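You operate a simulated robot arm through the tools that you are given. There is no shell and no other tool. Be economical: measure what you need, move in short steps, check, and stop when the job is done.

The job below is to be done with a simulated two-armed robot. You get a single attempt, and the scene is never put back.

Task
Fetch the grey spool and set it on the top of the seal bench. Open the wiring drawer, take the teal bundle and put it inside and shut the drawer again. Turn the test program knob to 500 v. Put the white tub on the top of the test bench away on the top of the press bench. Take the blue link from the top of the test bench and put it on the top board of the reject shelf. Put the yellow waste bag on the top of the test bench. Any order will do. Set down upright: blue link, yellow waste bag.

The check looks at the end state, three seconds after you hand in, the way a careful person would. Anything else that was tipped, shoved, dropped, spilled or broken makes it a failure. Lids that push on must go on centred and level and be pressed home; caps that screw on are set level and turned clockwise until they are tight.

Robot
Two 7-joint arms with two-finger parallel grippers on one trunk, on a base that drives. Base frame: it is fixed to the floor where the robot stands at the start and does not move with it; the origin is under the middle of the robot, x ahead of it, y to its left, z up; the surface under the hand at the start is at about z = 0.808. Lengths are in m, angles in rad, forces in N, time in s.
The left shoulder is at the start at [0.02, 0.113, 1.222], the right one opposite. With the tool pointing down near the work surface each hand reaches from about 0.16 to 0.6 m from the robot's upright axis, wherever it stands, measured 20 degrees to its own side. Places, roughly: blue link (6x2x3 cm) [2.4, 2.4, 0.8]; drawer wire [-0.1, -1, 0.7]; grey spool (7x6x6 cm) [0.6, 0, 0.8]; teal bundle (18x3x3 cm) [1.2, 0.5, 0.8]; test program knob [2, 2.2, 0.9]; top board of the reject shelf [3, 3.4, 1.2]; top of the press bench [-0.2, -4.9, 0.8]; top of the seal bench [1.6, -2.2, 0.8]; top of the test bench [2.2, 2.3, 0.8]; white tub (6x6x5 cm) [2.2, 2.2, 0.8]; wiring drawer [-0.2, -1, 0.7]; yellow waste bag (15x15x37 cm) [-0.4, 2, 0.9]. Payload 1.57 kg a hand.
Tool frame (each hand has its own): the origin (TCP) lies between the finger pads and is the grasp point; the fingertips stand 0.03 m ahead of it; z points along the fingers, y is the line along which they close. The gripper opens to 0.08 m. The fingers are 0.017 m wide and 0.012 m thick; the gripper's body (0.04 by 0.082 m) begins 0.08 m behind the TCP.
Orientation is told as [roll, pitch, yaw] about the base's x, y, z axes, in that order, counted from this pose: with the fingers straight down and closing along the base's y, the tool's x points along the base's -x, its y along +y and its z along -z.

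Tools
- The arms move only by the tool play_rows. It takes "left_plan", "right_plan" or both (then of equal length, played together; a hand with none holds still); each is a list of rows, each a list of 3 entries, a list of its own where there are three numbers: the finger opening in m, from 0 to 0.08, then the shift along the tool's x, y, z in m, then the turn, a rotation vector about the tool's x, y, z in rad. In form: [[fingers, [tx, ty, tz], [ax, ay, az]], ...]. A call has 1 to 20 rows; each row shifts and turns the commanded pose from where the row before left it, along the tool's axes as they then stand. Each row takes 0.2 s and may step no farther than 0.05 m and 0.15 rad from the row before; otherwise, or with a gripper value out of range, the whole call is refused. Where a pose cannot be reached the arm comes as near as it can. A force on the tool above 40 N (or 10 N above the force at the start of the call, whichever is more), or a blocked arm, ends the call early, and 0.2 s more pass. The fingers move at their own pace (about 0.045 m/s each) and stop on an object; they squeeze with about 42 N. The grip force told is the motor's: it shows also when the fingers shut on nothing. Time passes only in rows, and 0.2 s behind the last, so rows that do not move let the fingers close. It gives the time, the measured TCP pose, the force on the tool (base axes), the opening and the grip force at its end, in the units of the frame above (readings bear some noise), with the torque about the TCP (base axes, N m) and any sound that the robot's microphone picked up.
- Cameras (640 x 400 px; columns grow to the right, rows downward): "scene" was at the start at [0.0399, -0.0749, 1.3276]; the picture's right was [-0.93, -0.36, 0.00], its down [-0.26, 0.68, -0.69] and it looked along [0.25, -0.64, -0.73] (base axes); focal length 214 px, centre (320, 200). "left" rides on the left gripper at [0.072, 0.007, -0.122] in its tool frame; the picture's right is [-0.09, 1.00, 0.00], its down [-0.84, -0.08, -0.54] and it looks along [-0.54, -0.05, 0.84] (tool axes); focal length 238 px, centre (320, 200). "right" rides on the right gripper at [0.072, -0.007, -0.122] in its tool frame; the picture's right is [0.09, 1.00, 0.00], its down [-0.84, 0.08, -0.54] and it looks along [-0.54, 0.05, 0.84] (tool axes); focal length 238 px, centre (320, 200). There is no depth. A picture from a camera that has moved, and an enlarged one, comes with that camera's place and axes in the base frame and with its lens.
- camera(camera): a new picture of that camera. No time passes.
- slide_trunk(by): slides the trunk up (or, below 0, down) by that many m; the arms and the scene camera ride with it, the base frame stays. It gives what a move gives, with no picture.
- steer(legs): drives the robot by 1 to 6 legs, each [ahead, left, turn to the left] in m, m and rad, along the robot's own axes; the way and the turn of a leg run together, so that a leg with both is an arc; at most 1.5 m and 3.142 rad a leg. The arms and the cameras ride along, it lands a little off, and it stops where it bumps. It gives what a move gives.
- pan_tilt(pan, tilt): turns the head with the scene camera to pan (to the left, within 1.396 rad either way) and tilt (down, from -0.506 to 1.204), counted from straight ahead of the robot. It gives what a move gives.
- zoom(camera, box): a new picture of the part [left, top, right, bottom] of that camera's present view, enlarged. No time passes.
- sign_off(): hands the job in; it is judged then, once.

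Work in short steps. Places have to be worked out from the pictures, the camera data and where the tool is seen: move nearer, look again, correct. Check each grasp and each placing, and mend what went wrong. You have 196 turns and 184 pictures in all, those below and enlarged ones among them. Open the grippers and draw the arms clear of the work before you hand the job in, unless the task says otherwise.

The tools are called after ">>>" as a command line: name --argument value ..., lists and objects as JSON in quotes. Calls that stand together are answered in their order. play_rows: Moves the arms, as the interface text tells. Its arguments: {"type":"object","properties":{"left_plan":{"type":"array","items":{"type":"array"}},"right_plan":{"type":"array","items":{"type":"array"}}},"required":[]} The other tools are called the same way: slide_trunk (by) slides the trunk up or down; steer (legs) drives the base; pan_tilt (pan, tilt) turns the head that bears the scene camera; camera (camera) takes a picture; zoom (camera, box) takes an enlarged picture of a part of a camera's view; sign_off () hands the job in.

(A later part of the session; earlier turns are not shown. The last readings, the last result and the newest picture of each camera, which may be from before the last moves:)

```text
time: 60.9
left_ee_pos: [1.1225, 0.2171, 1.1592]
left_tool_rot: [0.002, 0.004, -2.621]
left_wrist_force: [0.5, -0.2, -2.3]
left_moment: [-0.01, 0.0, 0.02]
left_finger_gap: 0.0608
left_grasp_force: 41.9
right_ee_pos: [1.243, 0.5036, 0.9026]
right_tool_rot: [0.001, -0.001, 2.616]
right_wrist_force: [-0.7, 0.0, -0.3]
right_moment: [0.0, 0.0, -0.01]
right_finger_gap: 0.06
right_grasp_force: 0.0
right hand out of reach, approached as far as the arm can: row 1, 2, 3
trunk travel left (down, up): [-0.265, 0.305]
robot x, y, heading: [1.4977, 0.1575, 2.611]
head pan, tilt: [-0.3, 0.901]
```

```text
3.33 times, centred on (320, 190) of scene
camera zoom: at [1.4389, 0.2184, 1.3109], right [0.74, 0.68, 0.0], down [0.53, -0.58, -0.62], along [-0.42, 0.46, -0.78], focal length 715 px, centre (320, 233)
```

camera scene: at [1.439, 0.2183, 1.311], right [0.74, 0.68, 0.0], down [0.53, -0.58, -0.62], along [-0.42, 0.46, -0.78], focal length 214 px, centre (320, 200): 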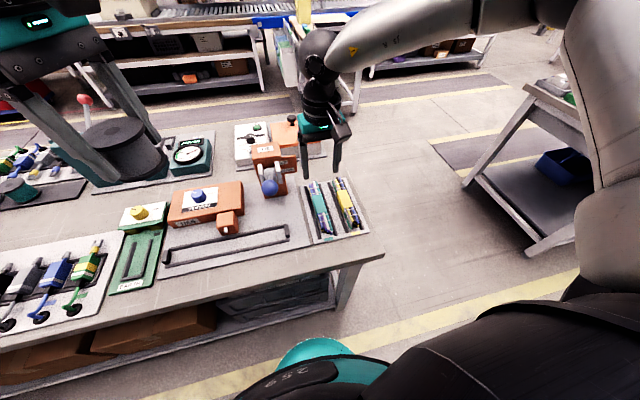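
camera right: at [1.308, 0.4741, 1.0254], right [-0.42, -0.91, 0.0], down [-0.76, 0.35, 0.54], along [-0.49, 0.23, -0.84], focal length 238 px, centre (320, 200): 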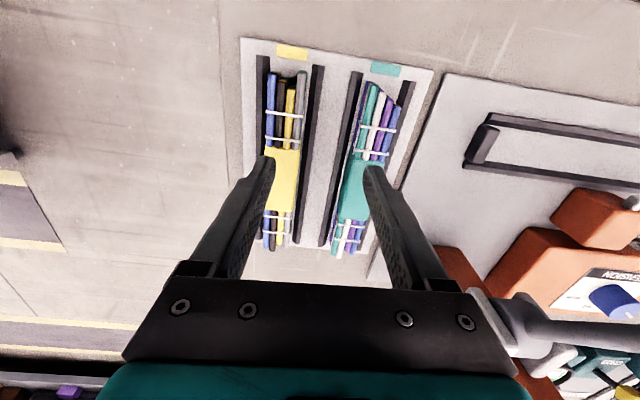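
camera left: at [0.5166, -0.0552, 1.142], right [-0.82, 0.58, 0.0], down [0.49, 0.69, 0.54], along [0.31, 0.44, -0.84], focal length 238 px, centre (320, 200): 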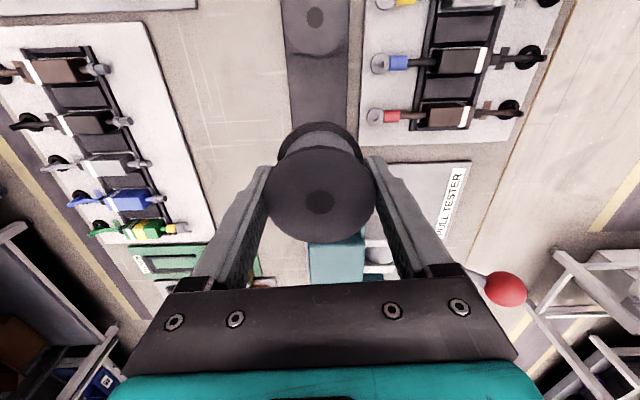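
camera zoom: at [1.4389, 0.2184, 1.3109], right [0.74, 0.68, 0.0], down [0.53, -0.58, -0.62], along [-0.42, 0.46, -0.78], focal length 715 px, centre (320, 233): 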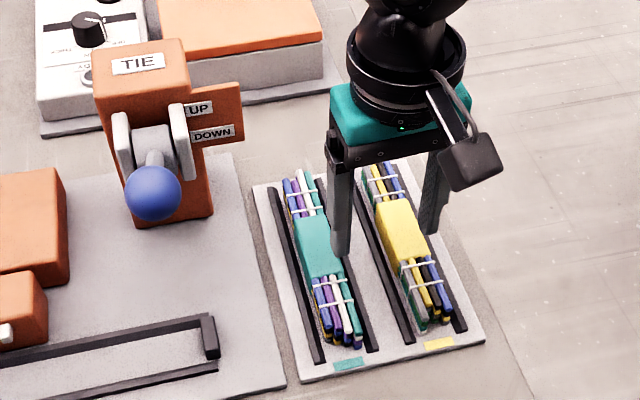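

The arm was pulled back near its limit. I return to the reachable height over the bundle, then lower with the trunk instead.

>>> play_rows --right_plan '[[0.06, [0, 0, -0.04], [0, 0, 0]], [0.06, [0, 0, -0.04], [0, 0, 0]], [0.06, [0, 0, -0.04], [0, 0, 0]], [0.06, [0, 0, 0], [0, 0, 0]]]'

>>> slide_trunk --by -0.06

>>> camera --camera "right"

```text
time: 61.9
left_ee_pos: [1.1218, 0.2159, 1.1591]
left_tool_rot: [0.002, 0.003, -2.62]
left_wrist_force: [-0.3, 0.0, -2.7]
left_moment: [0.01, 0.01, 0.06]
left_finger_gap: 0.0607
left_grasp_force: 42.0
right_ee_pos: [1.2476, 0.5045, 1.0237]
right_tool_rot: [0.001, -0.002, 2.616]
right_wrist_force: [0.7, -0.7, 0.4]
right_moment: [0.01, 0.0, 0.01]
right_finger_gap: 0.0599
right_grasp_force: 0.0
trunk travel left (down, up): [-0.265, 0.305]
robot x, y, heading: [1.5013, 0.1603, 2.614]
head pan, tilt: [-0.3, 0.901]
```

```text
time: 62.9
left_ee_pos: [1.1224, 0.2158, 1.1006]
left_tool_rot: [0.0, 0.003, -2.619]
left_wrist_force: [-0.5, 0.8, -1.9]
left_moment: [0.01, -0.03, 0.01]
left_finger_gap: 0.0608
left_grasp_force: 41.9
right_ee_pos: [1.2469, 0.5047, 0.9641]
right_tool_rot: [0.0, -0.001, 2.615]
right_wrist_force: [0.0, -0.1, -0.6]
right_moment: [-0.04, -0.01, 0.03]
right_finger_gap: 0.0598
right_grasp_force: 0.2
trunk travel left (down, up): [-0.205, 0.365]
robot x, y, heading: [1.4937, 0.1596, 2.616]
head pan, tilt: [-0.3, 0.901]
```

```text
151 pictures are left
camera right: at [1.3122, 0.4749, 1.0861], right [-0.42, -0.91, 0.0], down [-0.76, 0.35, 0.54], along [-0.49, 0.23, -0.84], focal length 238 px, centre (320, 200)
```

right: 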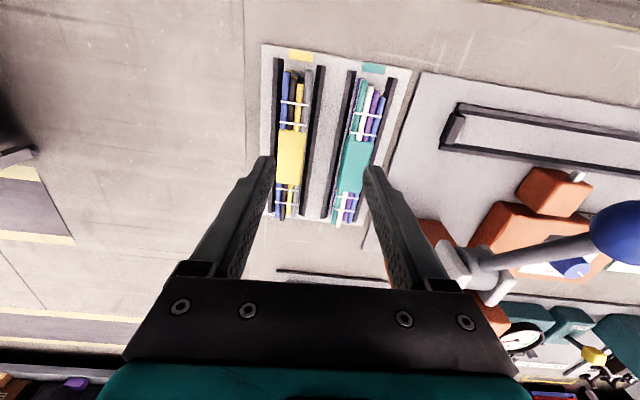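

I shift back over the bundle (4 cm each way in the tool frame) with the lowered trunk and test the reach.

>>> play_rows --right_plan '[[0.06, [-0.02, 0.02, 0], [0, 0, 0]], [0.06, [-0.017, 0.023, 0], [0, 0, 0]], [0.06, [0, 0, 0.03], [0, 0, 0]], [0.06, [0, 0, 0], [0, 0, 0]]]'

>>> camera --camera "right"

```text
time: 63.9
left_ee_pos: [1.1217, 0.2155, 1.0992]
left_tool_rot: [0.002, 0.004, -2.62]
left_wrist_force: [0.0, 0.3, -2.2]
left_moment: [0.02, -0.06, 0.02]
left_finger_gap: 0.0608
left_grasp_force: 41.6
right_ee_pos: [1.1937, 0.4869, 0.9326]
right_tool_rot: [0.002, -0.001, 2.614]
right_wrist_force: [0.2, -0.3, -0.9]
right_moment: [-0.01, -0.04, -0.02]
right_finger_gap: 0.0603
right_grasp_force: 0.0
trunk travel left (down, up): [-0.205, 0.365]
robot x, y, heading: [1.4967, 0.158, 2.612]
head pan, tilt: [-0.3, 0.901]
```

```text
150 pictures are left
camera right: at [1.258, 0.4579, 1.0547], right [-0.42, -0.91, 0.0], down [-0.76, 0.35, 0.54], along [-0.49, 0.23, -0.84], focal length 238 px, centre (320, 200)
```

right: 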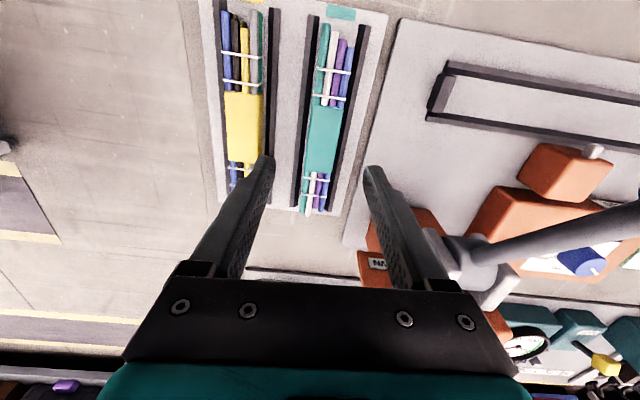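

That pose is reached. I lower the trunk 6.5 cm.

>>> slide_trunk --by -0.065

>>> camera --camera "right"

>>> zoom --camera "scene" --box '[240, 110, 400, 230]'

```text
time: 64.9
left_ee_pos: [1.1231, 0.2172, 1.0335]
left_tool_rot: [-0.001, 0.003, -2.621]
left_wrist_force: [-0.8, 0.1, -1.9]
left_moment: [-0.01, -0.01, 0.01]
left_finger_gap: 0.0605
left_grasp_force: 41.9
right_ee_pos: [1.1939, 0.4883, 0.8675]
right_tool_rot: [0.001, 0.0, 2.616]
right_wrist_force: [-0.1, 0.2, 0.0]
right_moment: [-0.02, -0.02, -0.01]
right_finger_gap: 0.0601
right_grasp_force: 0.2
trunk travel left (down, up): [-0.14, 0.43]
robot x, y, heading: [1.4984, 0.1536, 2.611]
head pan, tilt: [-0.3, 0.901]
```

```text
149 pictures are left
camera right: at [1.2583, 0.458, 0.9899], right [-0.42, -0.91, 0.0], down [-0.76, 0.35, 0.54], along [-0.49, 0.23, -0.84], focal length 238 px, centre (320, 200)
```

right: 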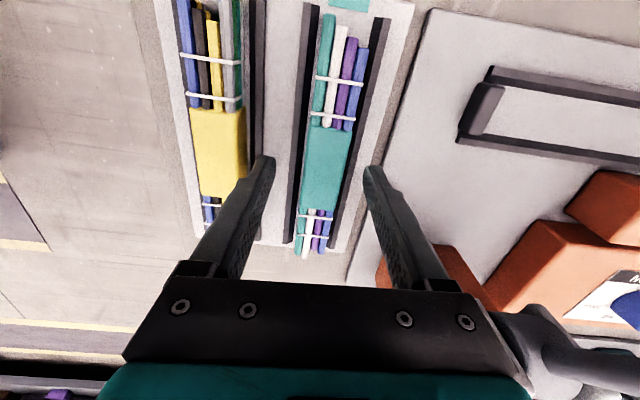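

```text
3.33 times, centred on (320, 170) of scene
camera zoom: at [1.4391, 0.2183, 1.186], right [0.74, 0.68, 0.0], down [0.53, -0.58, -0.62], along [-0.42, 0.46, -0.78], focal length 715 px, centre (320, 300)
```

zoom: 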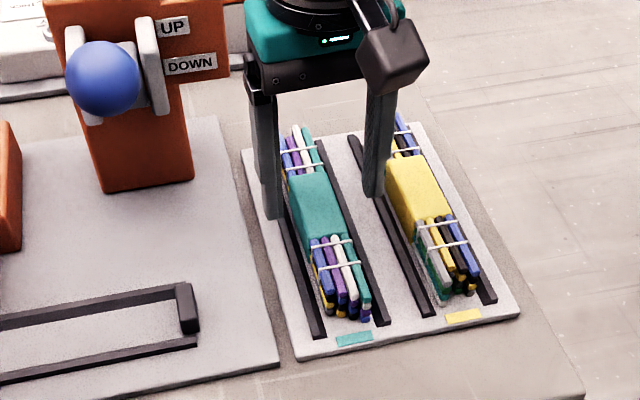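

The bundle is 4 mm toward tool +y and turned by about 0.05 rad. I correct both, go down 1 cm so the tips stay just over the rails, and close.

>>> play_rows --right_plan '[[0.06, [0, 0.004, 0], [0, 0, 0.05]], [0.06, [0, 0, 0.01], [0, 0, 0]], [0.0, [0, 0, 0], [0, 0, 0]], [0.0, [0, 0, 0], [0, 0, 0]], [0.0, [0, 0, 0], [0, 0, 0]], [0.0, [0, 0, 0], [0, 0, 0]], [0.0, [0, 0, 0], [0, 0, 0]]]'

>>> camera --camera "right"

>>> zoom --camera "scene" --box '[260, 130, 380, 220]'

```text
time: 66.5
left_ee_pos: [1.1225, 0.2161, 1.0339]
left_tool_rot: [0.003, 0.004, -2.619]
left_wrist_force: [0.4, 0.4, -1.8]
left_moment: [-0.02, -0.02, 0.01]
left_finger_gap: 0.0606
left_grasp_force: 41.9
right_ee_pos: [1.1958, 0.4849, 0.8597]
right_tool_rot: [0.005, -0.001, 2.564]
right_wrist_force: [0.4, -1.3, -0.2]
right_moment: [-0.01, 0.08, -0.07]
right_finger_gap: 0.0273
right_grasp_force: 38.2
right hand out of reach, approached as far as the arm can: row 2
trunk travel left (down, up): [-0.14, 0.43]
robot x, y, heading: [1.4978, 0.159, 2.614]
head pan, tilt: [-0.3, 0.901]
```

```text
147 pictures are left
camera right: at [1.2592, 0.4525, 0.9812], right [-0.47, -0.89, 0.0], down [-0.74, 0.39, 0.54], along [-0.48, 0.25, -0.84], focal length 238 px, centre (320, 200)
```

right: 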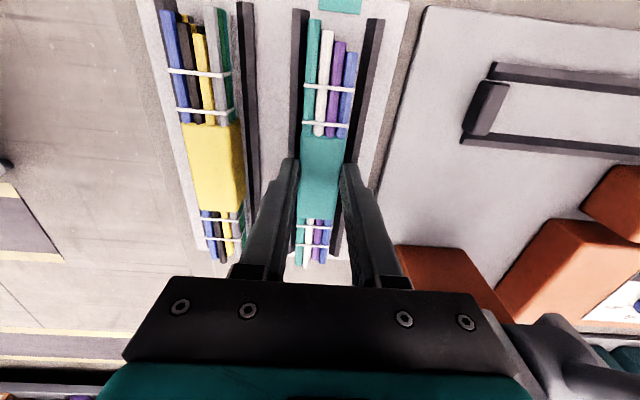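

```text
4.44 times, centred on (320, 175) of scene
camera zoom: at [1.4389, 0.2183, 1.1859], right [0.74, 0.68, 0.0], down [0.53, -0.58, -0.62], along [-0.42, 0.46, -0.78], focal length 953 px, centre (320, 311)
```

zoom: 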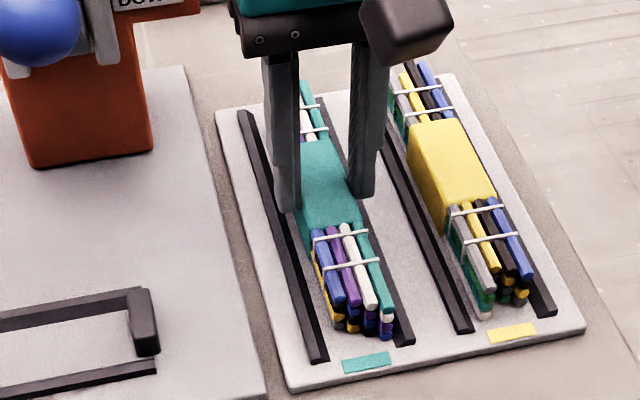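

The bundle is gripped at 27 mm. I lift it straight up with the trunk and check.

>>> slide_trunk --by 0.2

>>> camera --camera "right"

```text
time: 68.7
left_ee_pos: [1.1217, 0.2158, 1.2348]
left_tool_rot: [0.002, 0.003, -2.619]
left_wrist_force: [-0.7, 0.8, -2.5]
left_moment: [0.0, -0.01, 0.0]
left_finger_gap: 0.0607
left_grasp_force: 41.8
right_ee_pos: [1.1959, 0.4847, 1.0588]
right_tool_rot: [0.005, -0.001, 2.565]
right_wrist_force: [0.5, -0.4, -1.7]
right_moment: [-0.01, 0.01, 0.0]
right_finger_gap: 0.0274
right_grasp_force: 37.8
trunk travel left (down, up): [-0.34, 0.23]
robot x, y, heading: [1.4963, 0.1598, 2.613]
head pan, tilt: [-0.3, 0.901]
```

```text
145 pictures are left
camera right: at [1.2592, 0.4528, 1.1809], right [-0.47, -0.89, 0.0], down [-0.74, 0.39, 0.54], along [-0.48, 0.25, -0.84], focal length 238 px, centre (320, 200)
```

right: 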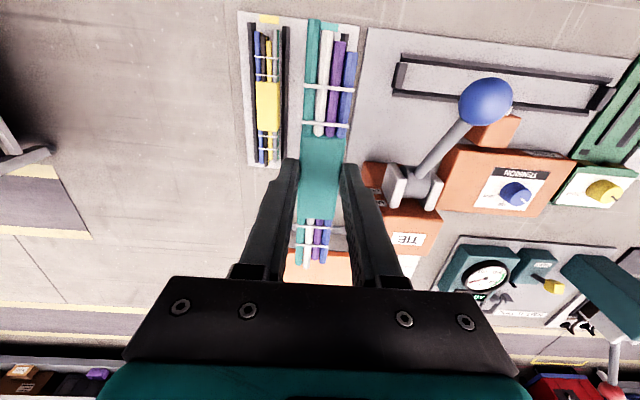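

Both objects are held. I pull both hands up and inward, back off from the bench, and drive along the aisle toward the seal bench.

>>> play_rows --left_plan '[[0.04, [0, 0, 0], [0, 0, 0]], [0.04, [0, 0, 0], [0, 0, 0]], [0.04, [0.02, 0.035, 0], [0, 0, 0]], [0.04, [0.02, 0.035, 0], [0, 0, 0]], [0.04, [0, 0, 0], [0, 0, 0]]]' --right_plan '[[0.0, [0, 0, -0.05], [0, 0, 0]], [0.0, [0, 0, -0.05], [0, 0, 0]], [0.0, [0.04, 0, 0], [0, 0, 0]], [0.0, [0.04, 0, 0], [0, 0, 0]], [0.0, [0, 0, 0], [0, 0, 0]]]'

>>> steer --legs '[[-0.1, 0, 0], [0, 1.0, 0]]'

>>> pan_tilt --pan 1.396 --tilt 0.5

>>> camera --camera "scene"

```text
time: 69.9
left_ee_pos: [1.1931, 0.1739, 1.2361]
left_tool_rot: [0.002, 0.002, -2.619]
left_wrist_force: [0.6, -0.5, -2.3]
left_moment: [-0.02, -0.04, -0.03]
left_finger_gap: 0.0605
left_grasp_force: 41.5
right_ee_pos: [1.2634, 0.4389, 1.1568]
right_tool_rot: [0.003, -0.001, 2.566]
right_wrist_force: [0.5, 0.1, -2.5]
right_moment: [0.03, -0.03, -0.01]
right_finger_gap: 0.0274
right_grasp_force: 37.8
trunk travel left (down, up): [-0.34, 0.23]
robot x, y, heading: [1.4953, 0.1588, 2.611]
head pan, tilt: [-0.3, 0.901]
```

```text
time: 75.7
left_ee_pos: [0.7835, -0.732, 1.2358]
left_tool_rot: [0.003, 0.004, -2.612]
left_wrist_force: [0.9, 0.0, -3.0]
left_moment: [-0.04, 0.02, -0.01]
left_finger_gap: 0.0604
left_grasp_force: 42.0
right_ee_pos: [0.853, -0.4666, 1.1577]
right_tool_rot: [0.002, -0.002, 2.571]
right_wrist_force: [0.0, -0.2, -1.4]
right_moment: [0.0, 0.01, 0.02]
right_finger_gap: 0.0274
right_grasp_force: 38.1
trunk travel left (down, up): [-0.34, 0.23]
robot x, y, heading: [1.0929, -0.7424, 2.615]
head pan, tilt: [-0.3, 0.901]
```

```text
time: 77.5
left_ee_pos: [0.7847, -0.732, 1.2355]
left_tool_rot: [0.001, 0.004, -2.611]
left_wrist_force: [-0.7, -0.9, -2.1]
left_moment: [-0.02, 0.0, 0.03]
left_finger_gap: 0.0606
left_grasp_force: 42.1
right_ee_pos: [0.8522, -0.4665, 1.1572]
right_tool_rot: [0.004, -0.002, 2.572]
right_wrist_force: [0.1, 0.5, -2.0]
right_moment: [-0.02, -0.04, -0.01]
right_finger_gap: 0.0275
right_grasp_force: 37.8
trunk travel left (down, up): [-0.34, 0.23]
robot x, y, heading: [1.0882, -0.747, 2.619]
head pan, tilt: [1.396, 0.499]
```

```text
144 pictures are left
camera scene: at [1.0227, -0.8106, 1.4198], right [-0.77, 0.64, 0.0], down [0.31, 0.37, -0.88], along [-0.56, -0.67, -0.48], focal length 214 px, centre (320, 200)
```

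scene: 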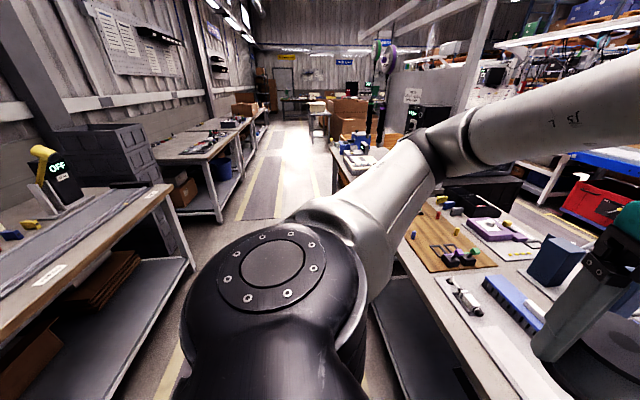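

The seal bench is the one on the left of this view; its near front corner is at about (0.97, -2.39). I drive on along the aisle and turn to face it.

>>> steer --legs '[[-0.15, 0.5, 0], [-0.1, 0.5, 0], [0, 0, 1.57], [0, 0, 1.57]]'

>>> pan_tilt --pan 0 --tilt 0.6

>>> camera --camera "scene"

```text
time: 90.8
left_ee_pos: [1.1272, -1.7186, 1.2368]
left_tool_rot: [0.002, 0.005, 0.616]
left_wrist_force: [-0.9, 0.5, -1.8]
left_moment: [-0.01, 0.0, -0.01]
left_finger_gap: 0.0607
left_grasp_force: 42.5
right_ee_pos: [1.08, -1.9885, 1.1576]
right_tool_rot: [0.003, -0.001, -0.484]
right_wrist_force: [0.9, -0.3, -2.3]
right_moment: [0.0, 0.03, -0.02]
right_finger_gap: 0.0272
right_grasp_force: 37.8
trunk travel left (down, up): [-0.34, 0.23]
robot x, y, heading: [0.8267, -1.7331, -0.43]
head pan, tilt: [1.396, 0.499]
```

```text
time: 92.4
left_ee_pos: [1.1273, -1.7189, 1.2355]
left_tool_rot: [0.001, 0.003, 0.616]
left_wrist_force: [-0.5, 0.5, -2.0]
left_moment: [0.01, -0.02, -0.01]
left_finger_gap: 0.0606
left_grasp_force: 42.0
right_ee_pos: [1.0803, -1.9901, 1.1576]
right_tool_rot: [0.002, -0.002, -0.483]
right_wrist_force: [1.2, 0.1, -1.0]
right_moment: [-0.02, -0.01, 0.01]
right_finger_gap: 0.0272
right_grasp_force: 37.5
trunk travel left (down, up): [-0.34, 0.23]
robot x, y, heading: [0.8201, -1.7324, -0.432]
head pan, tilt: [0.0, 0.6]
```

```text
143 pictures are left
camera scene: at [0.9121, -1.7733, 1.4107], right [-0.42, -0.91, 0.0], down [-0.51, 0.24, -0.83], along [0.75, -0.35, -0.56], focal length 214 px, centre (320, 200)
```

scene: 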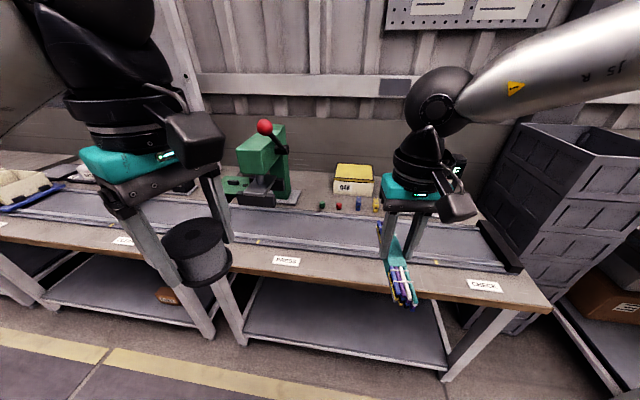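

I zoom in on the bench to see what is on it and where there is free room.

>>> zoom --camera "scene" --box '[220, 150, 540, 350]'

>>> zoom --camera "scene" --box '[0, 130, 240, 290]'

```text
2.00 times, centred on (380, 250) of scene
camera zoom: at [0.9121, -1.7733, 1.4107], right [-0.42, -0.91, 0.0], down [-0.51, 0.24, -0.83], along [0.75, -0.35, -0.56], focal length 429 px, centre (200, 100)
```

zoom: 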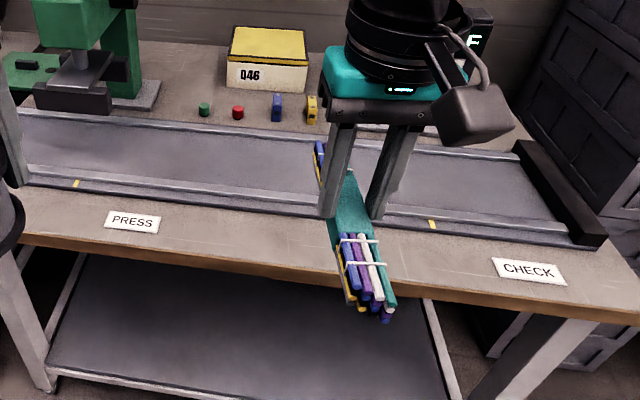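

```text
2.50 times, centred on (120, 210) of scene
camera zoom: at [0.9121, -1.7733, 1.4107], right [-0.42, -0.91, 0.0], down [-0.51, 0.24, -0.83], along [0.75, -0.35, -0.56], focal length 536 px, centre (820, 175)
```

zoom: 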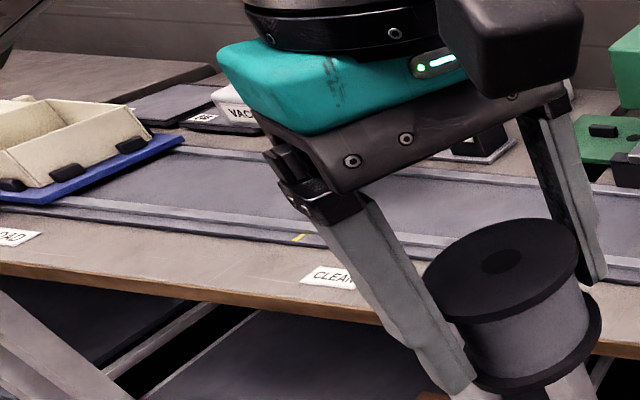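

The front strip between the PRESS and CHECK labels is clear; I aim for about (1.31, -2.075). I shift the robot right and ahead so the left hand can reach it.

>>> steer --legs '[[0.15, -0.237, 0]]'

>>> pan_tilt --pan 0.1 --tilt 0.9

>>> camera --camera "scene"

>>> camera --camera "left"

```text
time: 94.3
left_ee_pos: [1.1603, -1.9968, 1.2366]
left_tool_rot: [0.0, 0.002, 0.628]
left_wrist_force: [0.7, -1.0, -2.6]
left_moment: [0.03, 0.03, 0.0]
left_finger_gap: 0.0607
left_grasp_force: 42.0
right_ee_pos: [1.1176, -2.2682, 1.1572]
right_tool_rot: [0.004, -0.001, -0.471]
right_wrist_force: [1.1, 0.0, -1.8]
right_moment: [0.01, 0.04, -0.03]
right_finger_gap: 0.0271
right_grasp_force: 37.4
trunk travel left (down, up): [-0.34, 0.23]
robot x, y, heading: [0.8533, -2.009, -0.422]
head pan, tilt: [0.0, 0.6]
```

```text
time: 95.2
left_ee_pos: [1.1606, -1.9971, 1.2355]
left_tool_rot: [0.003, 0.002, 0.627]
left_wrist_force: [0.5, -0.9, -2.2]
left_moment: [0.0, -0.02, 0.02]
left_finger_gap: 0.0604
left_grasp_force: 42.2
right_ee_pos: [1.1177, -2.2683, 1.1575]
right_tool_rot: [0.004, -0.002, -0.471]
right_wrist_force: [-0.5, -0.4, -2.1]
right_moment: [-0.02, 0.04, -0.01]
right_finger_gap: 0.0271
right_grasp_force: 37.3
trunk travel left (down, up): [-0.34, 0.23]
robot x, y, heading: [0.8542, -2.0141, -0.421]
head pan, tilt: [0.099, 0.901]
```

```text
140 pictures are left
camera scene: at [0.9376, -2.0409, 1.386], right [-0.32, -0.95, 0.0], down [-0.74, 0.25, -0.62], along [0.59, -0.2, -0.78], focal length 214 px, centre (320, 200)
```

scene: 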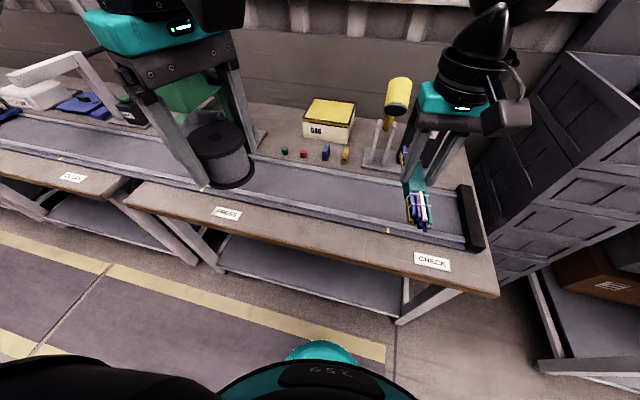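

```text
139 pictures are left
camera left: at [1.0989, -2.0328, 1.3591], right [-0.51, 0.86, 0.0], down [0.73, 0.43, 0.54], along [0.46, 0.28, -0.84], focal length 238 px, centre (320, 200)
```

left: 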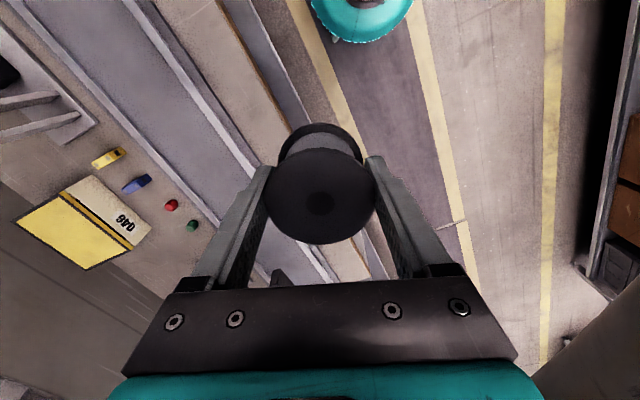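

I estimate the strip's middle at about (1.283, -2.09), 9 cm wide. I bring the spool above it and down to about 10 cm over the surface, then check.

>>> play_rows --left_plan '[[0.04, [-0.011, -0.037, 0], [0, 0, 0]], [0.04, [-0.011, -0.037, 0], [0, 0, 0]], [0.04, [-0.011, -0.037, 0], [0, 0, 0]], [0.04, [-0.011, -0.036, 0], [0, 0, 0]], [0.04, [0, 0, 0.05], [0, 0, 0]], [0.04, [0, 0, 0.05], [0, 0, 0]], [0.04, [0, 0, 0.05], [0, 0, 0]], [0.04, [0, 0, 0.05], [0, 0, 0]], [0.04, [0, 0, 0.05], [0, 0, 0]], [0.04, [0, 0, 0.05], [0, 0, 0]], [0.04, [0, 0, 0], [0, 0, 0]]]'

>>> camera --camera "scene"

>>> camera --camera "left"

```text
time: 97.5
left_ee_pos: [1.2772, -2.0896, 0.9331]
left_tool_rot: [0.002, 0.004, 0.626]
left_wrist_force: [-0.6, 0.5, -1.3]
left_moment: [0.04, -0.02, -0.01]
left_finger_gap: 0.0604
left_grasp_force: 42.2
right_ee_pos: [1.1171, -2.2676, 1.1572]
right_tool_rot: [0.003, -0.001, -0.471]
right_wrist_force: [-0.3, -0.7, -0.6]
right_moment: [0.01, 0.01, 0.0]
right_finger_gap: 0.0272
right_grasp_force: 38.3
trunk travel left (down, up): [-0.34, 0.23]
robot x, y, heading: [0.8596, -2.0095, -0.427]
head pan, tilt: [0.099, 0.901]
```

```text
138 pictures are left
camera scene: at [0.9375, -2.0408, 1.3859], right [-0.32, -0.95, 0.0], down [-0.74, 0.25, -0.62], along [0.59, -0.2, -0.78], focal length 214 px, centre (320, 200)
```

scene: 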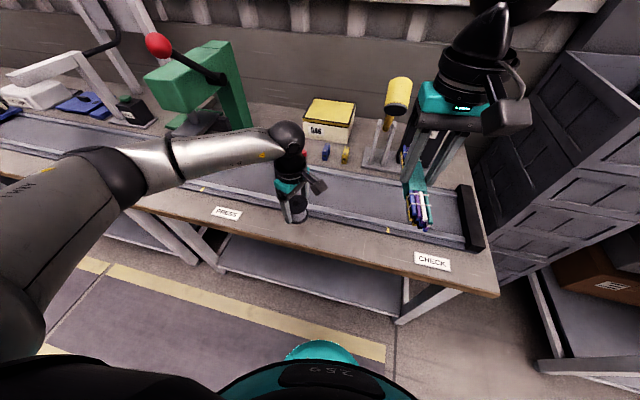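

```text
137 pictures are left
camera left: at [1.2164, -2.1257, 1.0554], right [-0.51, 0.86, 0.0], down [0.73, 0.43, 0.54], along [0.46, 0.27, -0.84], focal length 238 px, centre (320, 200)
```

left: 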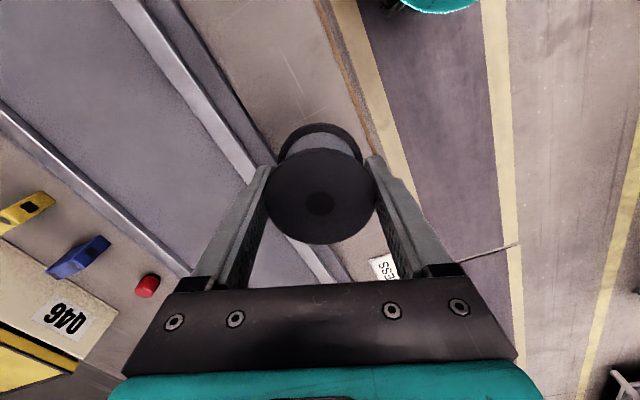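

The spool is centred over the strip. I lower it in small steps until contact.

>>> play_rows --left_plan '[[0.04, [0, 0, 0.03], [0, 0, 0]], [0.04, [0, 0, 0.02], [0, 0, 0]], [0.04, [0, 0, 0.01], [0, 0, 0]], [0.04, [0, 0, 0.005], [0, 0, 0]], [0.04, [0, 0, 0.005], [0, 0, 0]], [0.04, [0, 0, 0.004], [0, 0, 0]], [0.04, [0, 0, 0], [0, 0, 0]]]'

>>> zoom --camera "scene" --box '[220, 130, 380, 250]'

```text
time: 99.2
left_ee_pos: [1.2804, -2.0919, 0.8617]
left_tool_rot: [0.002, 0.002, 0.627]
left_wrist_force: [0.3, 0.2, -1.4]
left_moment: [0.02, 0.01, 0.03]
left_finger_gap: 0.0604
left_grasp_force: 42.1
right_ee_pos: [1.1165, -2.268, 1.1585]
right_tool_rot: [0.003, -0.001, -0.47]
right_wrist_force: [-0.5, -0.5, -0.6]
right_moment: [0.0, 0.0, 0.03]
right_finger_gap: 0.0276
right_grasp_force: 37.4
trunk travel left (down, up): [-0.34, 0.23]
robot x, y, heading: [0.8571, -2.0101, -0.417]
head pan, tilt: [0.099, 0.901]
```

```text
3.33 times, centred on (300, 190) of scene
camera zoom: at [0.9376, -2.0409, 1.3859], right [-0.32, -0.95, 0.0], down [-0.74, 0.25, -0.62], along [0.59, -0.2, -0.78], focal length 715 px, centre (387, 233)
```

zoom: 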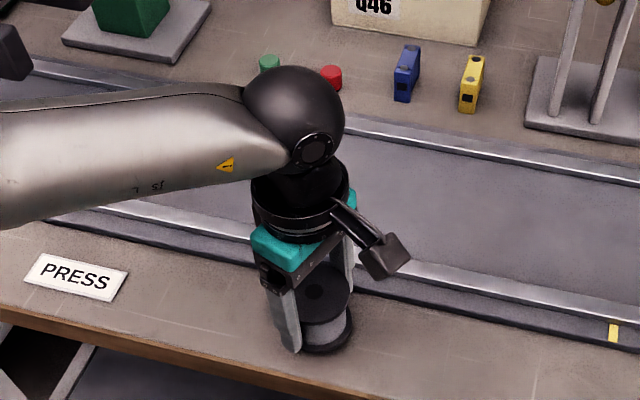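

No contact yet, and the spool is still over clear wood. I continue in 3–4 mm steps.

>>> play_rows --left_plan '[[0.04, [0, 0, 0.005], [0, 0, 0]], [0.04, [0, 0, 0.004], [0, 0, 0]], [0.04, [0, 0, 0.003], [0, 0, 0]], [0.04, [0, 0, 0], [0, 0, 0]]]'

```text
time: 100.2
left_ee_pos: [1.2803, -2.0905, 0.8495]
left_tool_rot: [0.003, 0.005, 0.626]
left_wrist_force: [0.4, -0.6, -1.9]
left_moment: [0.0, -0.03, 0.0]
left_finger_gap: 0.0605
left_grasp_force: 42.0
right_ee_pos: [1.1173, -2.2678, 1.1583]
right_tool_rot: [0.003, -0.002, -0.471]
right_wrist_force: [0.3, -0.1, -1.7]
right_moment: [0.03, -0.01, -0.02]
right_finger_gap: 0.0274
right_grasp_force: 37.9
trunk travel left (down, up): [-0.34, 0.23]
robot x, y, heading: [0.8536, -2.0169, -0.425]
head pan, tilt: [0.099, 0.901]
```

>>> play_rows --left_plan '[[0.04, [0, 0, 0.003], [0, 0, 0]], [0.04, [0, 0, 0.002], [0, 0, 0]], [0.04, [0, 0, 0], [0, 0, 0]]]'

>>> zoom --camera "scene" --box '[260, 170, 340, 230]'

```text
time: 101.0
left_ee_pos: [1.2798, -2.09, 0.8434]
left_tool_rot: [0.002, 0.003, 0.625]
left_wrist_force: [0.3, 0.2, -2.1]
left_moment: [0.01, 0.05, -0.02]
left_finger_gap: 0.0604
left_grasp_force: 42.4
right_ee_pos: [1.1176, -2.2676, 1.1578]
right_tool_rot: [0.003, -0.002, -0.472]
right_wrist_force: [-0.5, 0.0, -2.0]
right_moment: [0.02, 0.02, -0.03]
right_finger_gap: 0.0272
right_grasp_force: 37.7
trunk travel left (down, up): [-0.34, 0.23]
robot x, y, heading: [0.852, -2.0135, -0.419]
head pan, tilt: [0.099, 0.901]
```

```text
6.67 times, centred on (300, 200) of scene
camera zoom: at [0.9376, -2.0409, 1.3859], right [-0.32, -0.95, 0.0], down [-0.74, 0.25, -0.62], along [0.59, -0.2, -0.78], focal length 1430 px, centre (453, 200)
```

zoom: 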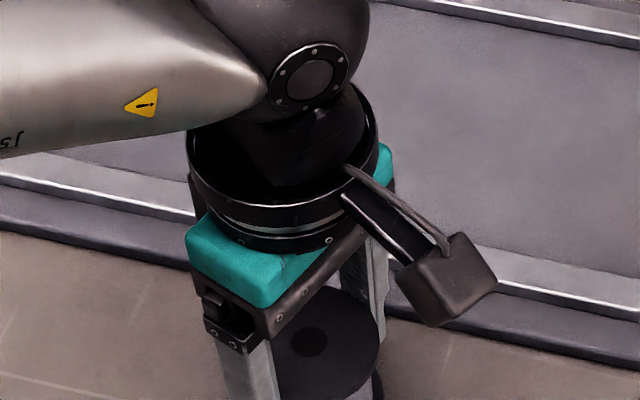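

Still only the spool's own weight is felt, so I keep lowering in 3 mm steps and watch for contact.

>>> play_rows --left_plan '[[0.04, [0, 0, 0.003], [0, 0, 0]], [0.04, [0, 0, 0.003], [0, 0, 0]], [0.04, [0, 0, 0], [0, 0, 0]]]'

>>> zoom --camera "scene" --box '[260, 190, 340, 250]'

```text
time: 101.8
left_ee_pos: [1.28, -2.0906, 0.841]
left_tool_rot: [-0.003, 0.003, 0.627]
left_wrist_force: [-4.6, 5.0, 23.1]
left_moment: [0.41, 0.03, 0.17]
left_finger_gap: 0.0604
left_grasp_force: 41.9
right_ee_pos: [1.1152, -2.2673, 1.1592]
right_tool_rot: [0.003, -0.004, -0.469]
right_wrist_force: [-0.5, 0.0, -2.3]
right_moment: [0.03, 0.03, 0.03]
right_finger_gap: 0.0275
right_grasp_force: 38.4
trunk travel left (down, up): [-0.34, 0.23]
robot x, y, heading: [0.8548, -2.0114, -0.423]
head pan, tilt: [0.099, 0.901]
```

```text
6.67 times, centred on (300, 220) of scene
camera zoom: at [0.9353, -2.0402, 1.3863], right [-0.32, -0.95, 0.0], down [-0.74, 0.25, -0.62], along [0.59, -0.2, -0.78], focal length 1430 px, centre (453, 67)
```

zoom: 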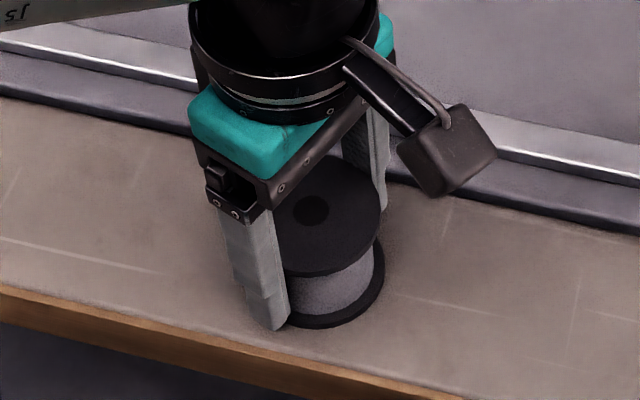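

The spool stands on the bench. I relieve the pressure by 2 mm and open only to 0.07 so the fingers stay clear of the track rail, then rise.

>>> play_rows --left_plan '[[0.04, [0, 0, -0.002], [0, 0, 0]], [0.07, [0, 0, 0], [0, 0, 0]], [0.07, [0, 0, 0], [0, 0, 0]], [0.07, [0, 0, -0.01], [0, 0, 0]], [0.07, [0, 0, -0.03], [0, 0, 0]], [0.07, [0, 0, -0.05], [0, 0, 0]], [0.07, [0, 0, -0.05], [0, 0, 0]], [0.07, [0, 0, -0.05], [0, 0, 0]], [0.07, [0, 0, -0.05], [0, 0, 0]], [0.07, [0, 0, -0.05], [0, 0, 0]]]'

>>> camera --camera "scene"

>>> camera --camera "left"

```text
time: 104.0
left_ee_pos: [1.2821, -2.0883, 1.1284]
left_tool_rot: [0.004, 0.003, 0.625]
left_wrist_force: [0.7, 0.6, 0.2]
left_moment: [0.03, 0.01, 0.0]
left_finger_gap: 0.0701
left_grasp_force: 0.1
right_ee_pos: [1.1176, -2.2675, 1.1567]
right_tool_rot: [0.004, -0.003, -0.471]
right_wrist_force: [-1.1, 0.8, -1.5]
right_moment: [0.01, 0.02, 0.0]
right_finger_gap: 0.0272
right_grasp_force: 38.2
trunk travel left (down, up): [-0.34, 0.23]
robot x, y, heading: [0.8572, -2.0114, -0.427]
head pan, tilt: [0.099, 0.901]
```

```text
133 pictures are left
camera scene: at [0.9372, -2.041, 1.3859], right [-0.32, -0.95, 0.0], down [-0.74, 0.25, -0.62], along [0.59, -0.2, -0.78], focal length 214 px, centre (320, 200)
```

scene: 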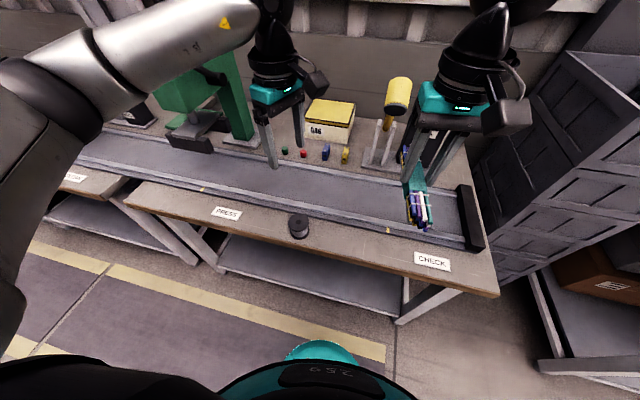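

```text
132 pictures are left
camera left: at [1.2209, -2.1241, 1.2514], right [-0.51, 0.86, 0.0], down [0.73, 0.43, 0.54], along [0.46, 0.28, -0.84], focal length 238 px, centre (320, 200)
```

left: 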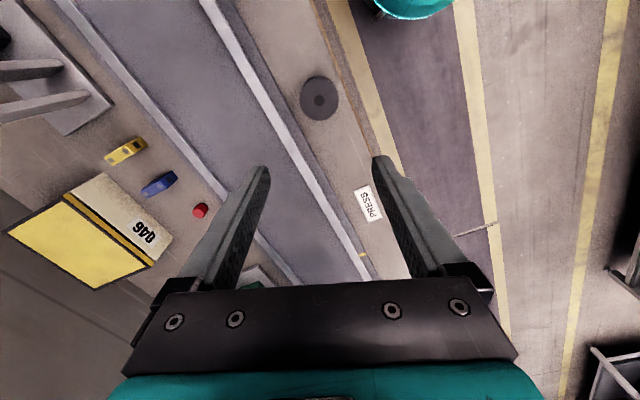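

The spool stands well on the seal bench. Next is the drawer, on the other side of the wiring bench; I look toward the right end to choose the shorter way.

>>> pan_tilt --pan -1.396 --tilt 0.4

>>> camera --camera "scene"

```text
time: 105.5
left_ee_pos: [1.2827, -2.088, 1.1284]
left_tool_rot: [0.001, 0.002, 0.626]
left_wrist_force: [-1.2, -0.1, -0.6]
left_moment: [0.0, 0.0, -0.04]
left_finger_gap: 0.0701
left_grasp_force: 0.2
right_ee_pos: [1.1175, -2.2673, 1.1576]
right_tool_rot: [0.003, 0.0, -0.471]
right_wrist_force: [0.0, -0.2, -1.2]
right_moment: [-0.01, -0.01, 0.03]
right_finger_gap: 0.0272
right_grasp_force: 38.0
trunk travel left (down, up): [-0.34, 0.23]
robot x, y, heading: [0.857, -2.0142, -0.42]
head pan, tilt: [-1.396, 0.4]
```

```text
131 pictures are left
camera scene: at [0.8432, -2.1067, 1.4289], right [-0.97, 0.25, 0.0], down [0.1, 0.38, -0.92], along [-0.23, -0.89, -0.39], focal length 214 px, centre (320, 200)
```

scene: 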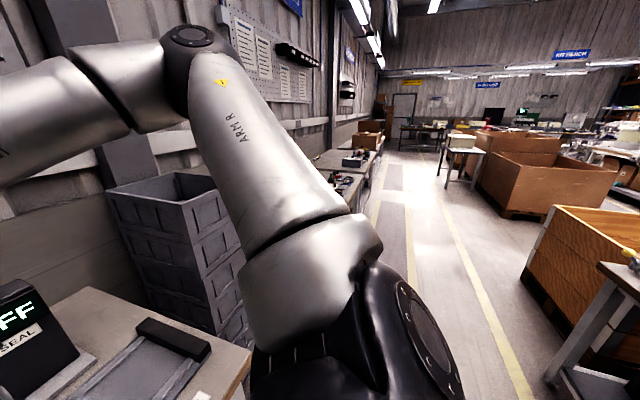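

The sign confirms this is the seal bench. I back off slightly and turn right to look down the aisle at the far end of the wiring bench.

>>> steer --legs '[[-0.12, 0, 0], [0, 0, -1.65]]'

>>> pan_tilt --pan -0.6 --tilt 0.4

>>> camera --camera "scene"

```text
time: 110.8
left_ee_pos: [0.6266, -2.3804, 1.1279]
left_tool_rot: [0.001, 0.003, -1.051]
left_wrist_force: [-0.7, 0.2, 0.1]
left_moment: [0.01, 0.01, 0.02]
left_finger_gap: 0.0699
left_grasp_force: 0.0
right_ee_pos: [0.4655, -2.1973, 1.1577]
right_tool_rot: [0.003, -0.002, -2.149]
right_wrist_force: [0.2, 0.0, -1.8]
right_moment: [-0.01, 0.01, 0.0]
right_finger_gap: 0.0272
right_grasp_force: 37.8
trunk travel left (down, up): [-0.34, 0.23]
robot x, y, heading: [0.7477, -1.9655, -2.099]
head pan, tilt: [-1.396, 0.4]
```

```text
time: 112.0
left_ee_pos: [0.6265, -2.3796, 1.1276]
left_tool_rot: [0.002, 0.004, -1.05]
left_wrist_force: [-0.3, -0.4, 0.1]
left_moment: [0.04, 0.04, -0.01]
left_finger_gap: 0.0699
left_grasp_force: 0.1
right_ee_pos: [0.4659, -2.1963, 1.1592]
right_tool_rot: [0.003, -0.001, -2.148]
right_wrist_force: [1.2, -0.3, -1.7]
right_moment: [0.0, -0.04, -0.01]
right_finger_gap: 0.0275
right_grasp_force: 37.5
trunk travel left (down, up): [-0.34, 0.23]
robot x, y, heading: [0.7475, -1.9649, -2.101]
head pan, tilt: [-0.6, 0.4]
```

```text
130 pictures are left
camera scene: at [0.6594, -2.0121, 1.4289], right [-0.43, 0.9, 0.0], down [0.35, 0.17, -0.92], along [-0.83, -0.39, -0.39], focal length 214 px, centre (320, 200)
```

scene: 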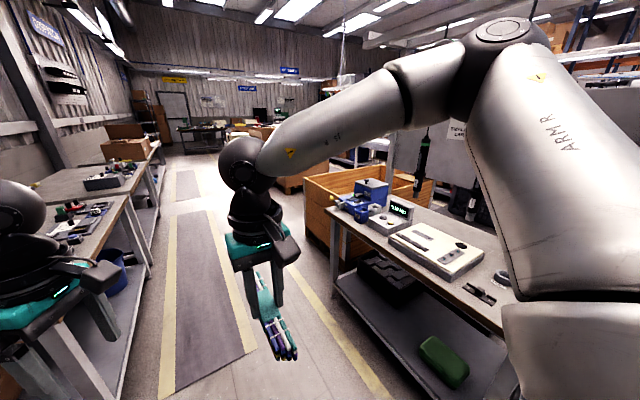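

The crates block the right end, so I return the way I came: backward along the aisle, around the left end, into the front aisle.

>>> steer --legs '[[-1.5, -0.06, 0], [-1.5, -0.06, 0], [-0.1, 0, 0], [0, -1.0, 0]]'

>>> pan_tilt --pan -0.9 --tilt 0.4

>>> camera --camera "scene"

```text
refused: leg 1 is longer than a leg can be; nothing moved
```

```text
time: 112.8
left_ee_pos: [0.6268, -2.3792, 1.1281]
left_tool_rot: [0.001, 0.005, -1.05]
left_wrist_force: [-0.2, 0.7, 0.1]
left_moment: [0.02, 0.01, -0.02]
left_finger_gap: 0.07
left_grasp_force: 0.0
right_ee_pos: [0.466, -2.1967, 1.1577]
right_tool_rot: [0.004, -0.003, -2.149]
right_wrist_force: [-0.4, -0.2, -1.8]
right_moment: [0.03, -0.07, -0.03]
right_finger_gap: 0.0273
right_grasp_force: 37.7
trunk travel left (down, up): [-0.34, 0.23]
robot x, y, heading: [0.7469, -1.9662, -2.097]
head pan, tilt: [-0.901, 0.4]
```

```text
129 pictures are left
camera scene: at [0.6515, -1.9858, 1.4289], right [-0.14, 0.99, 0.0], down [0.39, 0.06, -0.92], along [-0.91, -0.13, -0.39], focal length 214 px, centre (320, 200)
```

scene: 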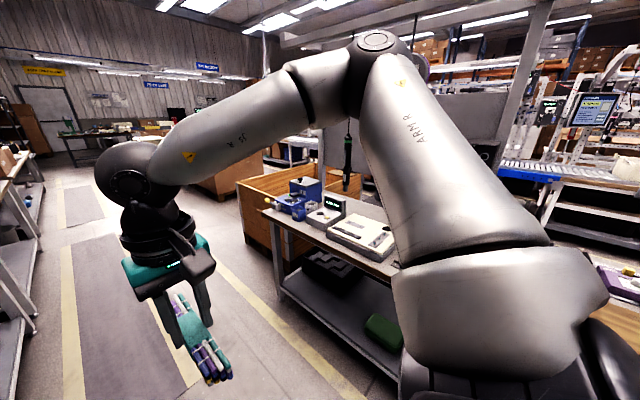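

The leg was a hair too long. I repeat it with shorter legs.

>>> steer --legs '[[-1.45, -0.06, 0], [-1.45, -0.06, 0], [-0.2, 0, 0], [0, -0.9, 0]]'

>>> camera --camera "scene"

```text
time: 132.6
left_ee_pos: [1.2636, 0.8854, 1.128]
left_tool_rot: [0.001, 0.005, -1.022]
left_wrist_force: [-0.4, -0.1, 0.3]
left_moment: [0.01, -0.01, -0.02]
left_finger_gap: 0.0703
left_grasp_force: 0.1
right_ee_pos: [1.0975, 1.0638, 1.1585]
right_tool_rot: [0.003, -0.003, -2.12]
right_wrist_force: [-0.9, 0.3, -2.1]
right_moment: [0.03, 0.01, -0.01]
right_finger_gap: 0.0275
right_grasp_force: 37.9
trunk travel left (down, up): [-0.34, 0.23]
robot x, y, heading: [1.3715, 1.304, -2.076]
head pan, tilt: [-0.901, 0.4]
```

```text
128 pictures are left
camera scene: at [1.2775, 1.2802, 1.4289], right [-0.17, 0.99, 0.0], down [0.38, 0.07, -0.92], along [-0.91, -0.16, -0.39], focal length 214 px, centre (320, 200)
```

scene: 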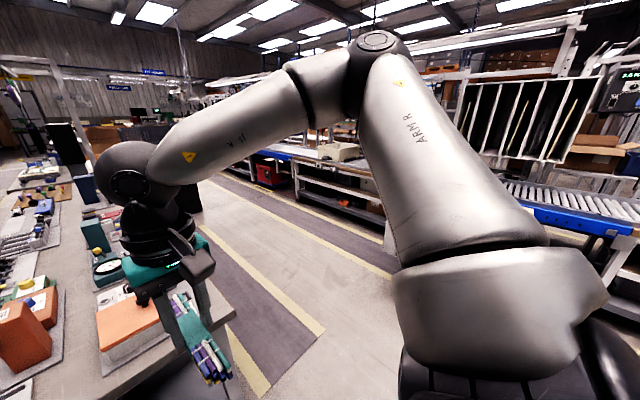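

The end of the bench is passed. I continue into the front aisle and along it toward the drawer.

>>> steer --legs '[[0, -0.8, 0], [1.4, 0, 0]]'

>>> pan_tilt --pan 0.2 --tilt 0.6

>>> camera --camera "scene"

```text
time: 143.5
left_ee_pos: [-0.0893, 0.0082, 1.1277]
left_tool_rot: [0.001, 0.003, -1.0]
left_wrist_force: [0.8, 0.7, 0.3]
left_moment: [0.02, 0.01, 0.02]
left_finger_gap: 0.0698
left_grasp_force: 0.0
right_ee_pos: [-0.2591, 0.183, 1.1576]
right_tool_rot: [0.004, 0.0, -2.098]
right_wrist_force: [-0.1, -0.4, -1.7]
right_moment: [0.02, -0.02, 0.01]
right_finger_gap: 0.0275
right_grasp_force: 37.8
trunk travel left (down, up): [-0.34, 0.23]
robot x, y, heading: [0.0069, 0.4333, -2.05]
head pan, tilt: [-0.901, 0.4]
```

```text
time: 144.9
left_ee_pos: [-0.0886, 0.0085, 1.128]
left_tool_rot: [0.003, 0.004, -1.001]
left_wrist_force: [0.1, -0.3, 1.3]
left_moment: [0.02, 0.01, -0.06]
left_finger_gap: 0.0701
left_grasp_force: 0.1
right_ee_pos: [-0.2593, 0.1828, 1.1586]
right_tool_rot: [0.003, -0.002, -2.097]
right_wrist_force: [0.5, 0.2, -1.9]
right_moment: [0.02, -0.01, 0.06]
right_finger_gap: 0.0273
right_grasp_force: 38.1
trunk travel left (down, up): [-0.34, 0.23]
robot x, y, heading: [0.0136, 0.4296, -2.05]
head pan, tilt: [0.201, 0.6]
```

```text
127 pictures are left
camera scene: at [-0.0175, 0.3359, 1.4107], right [-0.96, 0.27, 0.0], down [0.16, 0.54, -0.83], along [-0.23, -0.79, -0.56], focal length 214 px, centre (320, 200)
```

scene: 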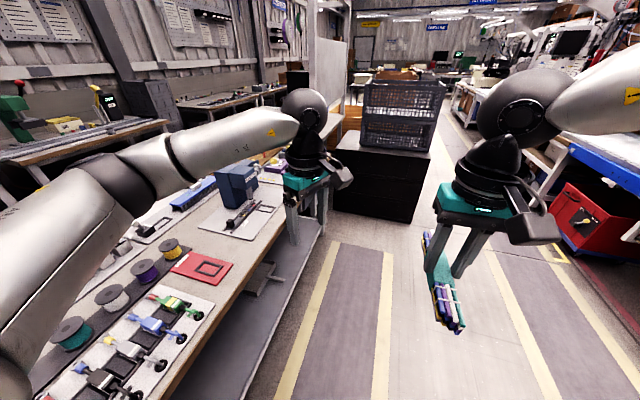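

A handle-like part shows under the bench edge, but the drawer position is hidden behind the left hand. I drive half a metre further and look left.

>>> steer --legs '[[0.5, -0.1, 0]]'

>>> pan_tilt --pan 0.5 --tilt 0.75

>>> camera --camera "scene"

```text
time: 147.8
left_ee_pos: [-0.408, -0.3881, 1.1278]
left_tool_rot: [0.002, 0.003, -1.002]
left_wrist_force: [0.7, -0.5, 0.4]
left_moment: [0.03, 0.0, 0.01]
left_finger_gap: 0.0699
left_grasp_force: 0.1
right_ee_pos: [-0.578, -0.2135, 1.1577]
right_tool_rot: [0.003, -0.001, -2.098]
right_wrist_force: [-0.8, 0.2, -2.2]
right_moment: [0.03, 0.0, -0.03]
right_finger_gap: 0.0274
right_grasp_force: 37.5
trunk travel left (down, up): [-0.34, 0.23]
robot x, y, heading: [-0.3045, 0.0306, -2.05]
head pan, tilt: [0.201, 0.6]
```

```text
time: 148.6
left_ee_pos: [-0.4072, -0.3891, 1.129]
left_tool_rot: [0.002, 0.003, -1.002]
left_wrist_force: [0.0, 0.0, -0.5]
left_moment: [0.02, 0.0, -0.01]
left_finger_gap: 0.0701
left_grasp_force: 0.0
right_ee_pos: [-0.578, -0.2129, 1.1573]
right_tool_rot: [0.003, -0.002, -2.1]
right_wrist_force: [-0.6, -1.0, -1.1]
right_moment: [0.0, -0.03, -0.01]
right_finger_gap: 0.0274
right_grasp_force: 37.9
trunk travel left (down, up): [-0.34, 0.23]
robot x, y, heading: [-0.3069, 0.031, -2.051]
head pan, tilt: [0.499, 0.75]
```

```text
126 pictures are left
camera scene: at [-0.3102, -0.0586, 1.3978], right [-1.0, -0.02, 0.0], down [-0.01, 0.68, -0.73], along [0.01, -0.73, -0.68], focal length 214 px, centre (320, 200)
```

scene: 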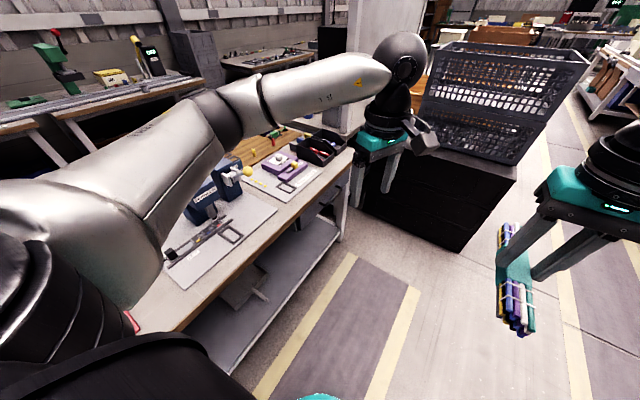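

>>> zoom --camera "scene" --box '[210, 130, 370, 330]'

```text
2.00 times, centred on (290, 230) of scene
camera zoom: at [-0.3102, -0.0586, 1.3978], right [-1.0, -0.02, 0.0], down [-0.01, 0.68, -0.73], along [0.01, -0.73, -0.68], focal length 429 px, centre (380, 140)
```

zoom: 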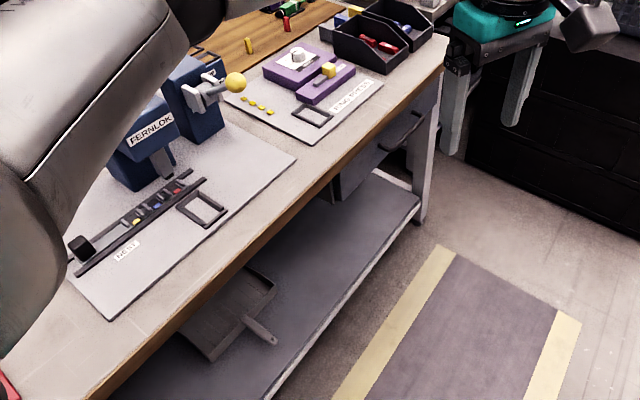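

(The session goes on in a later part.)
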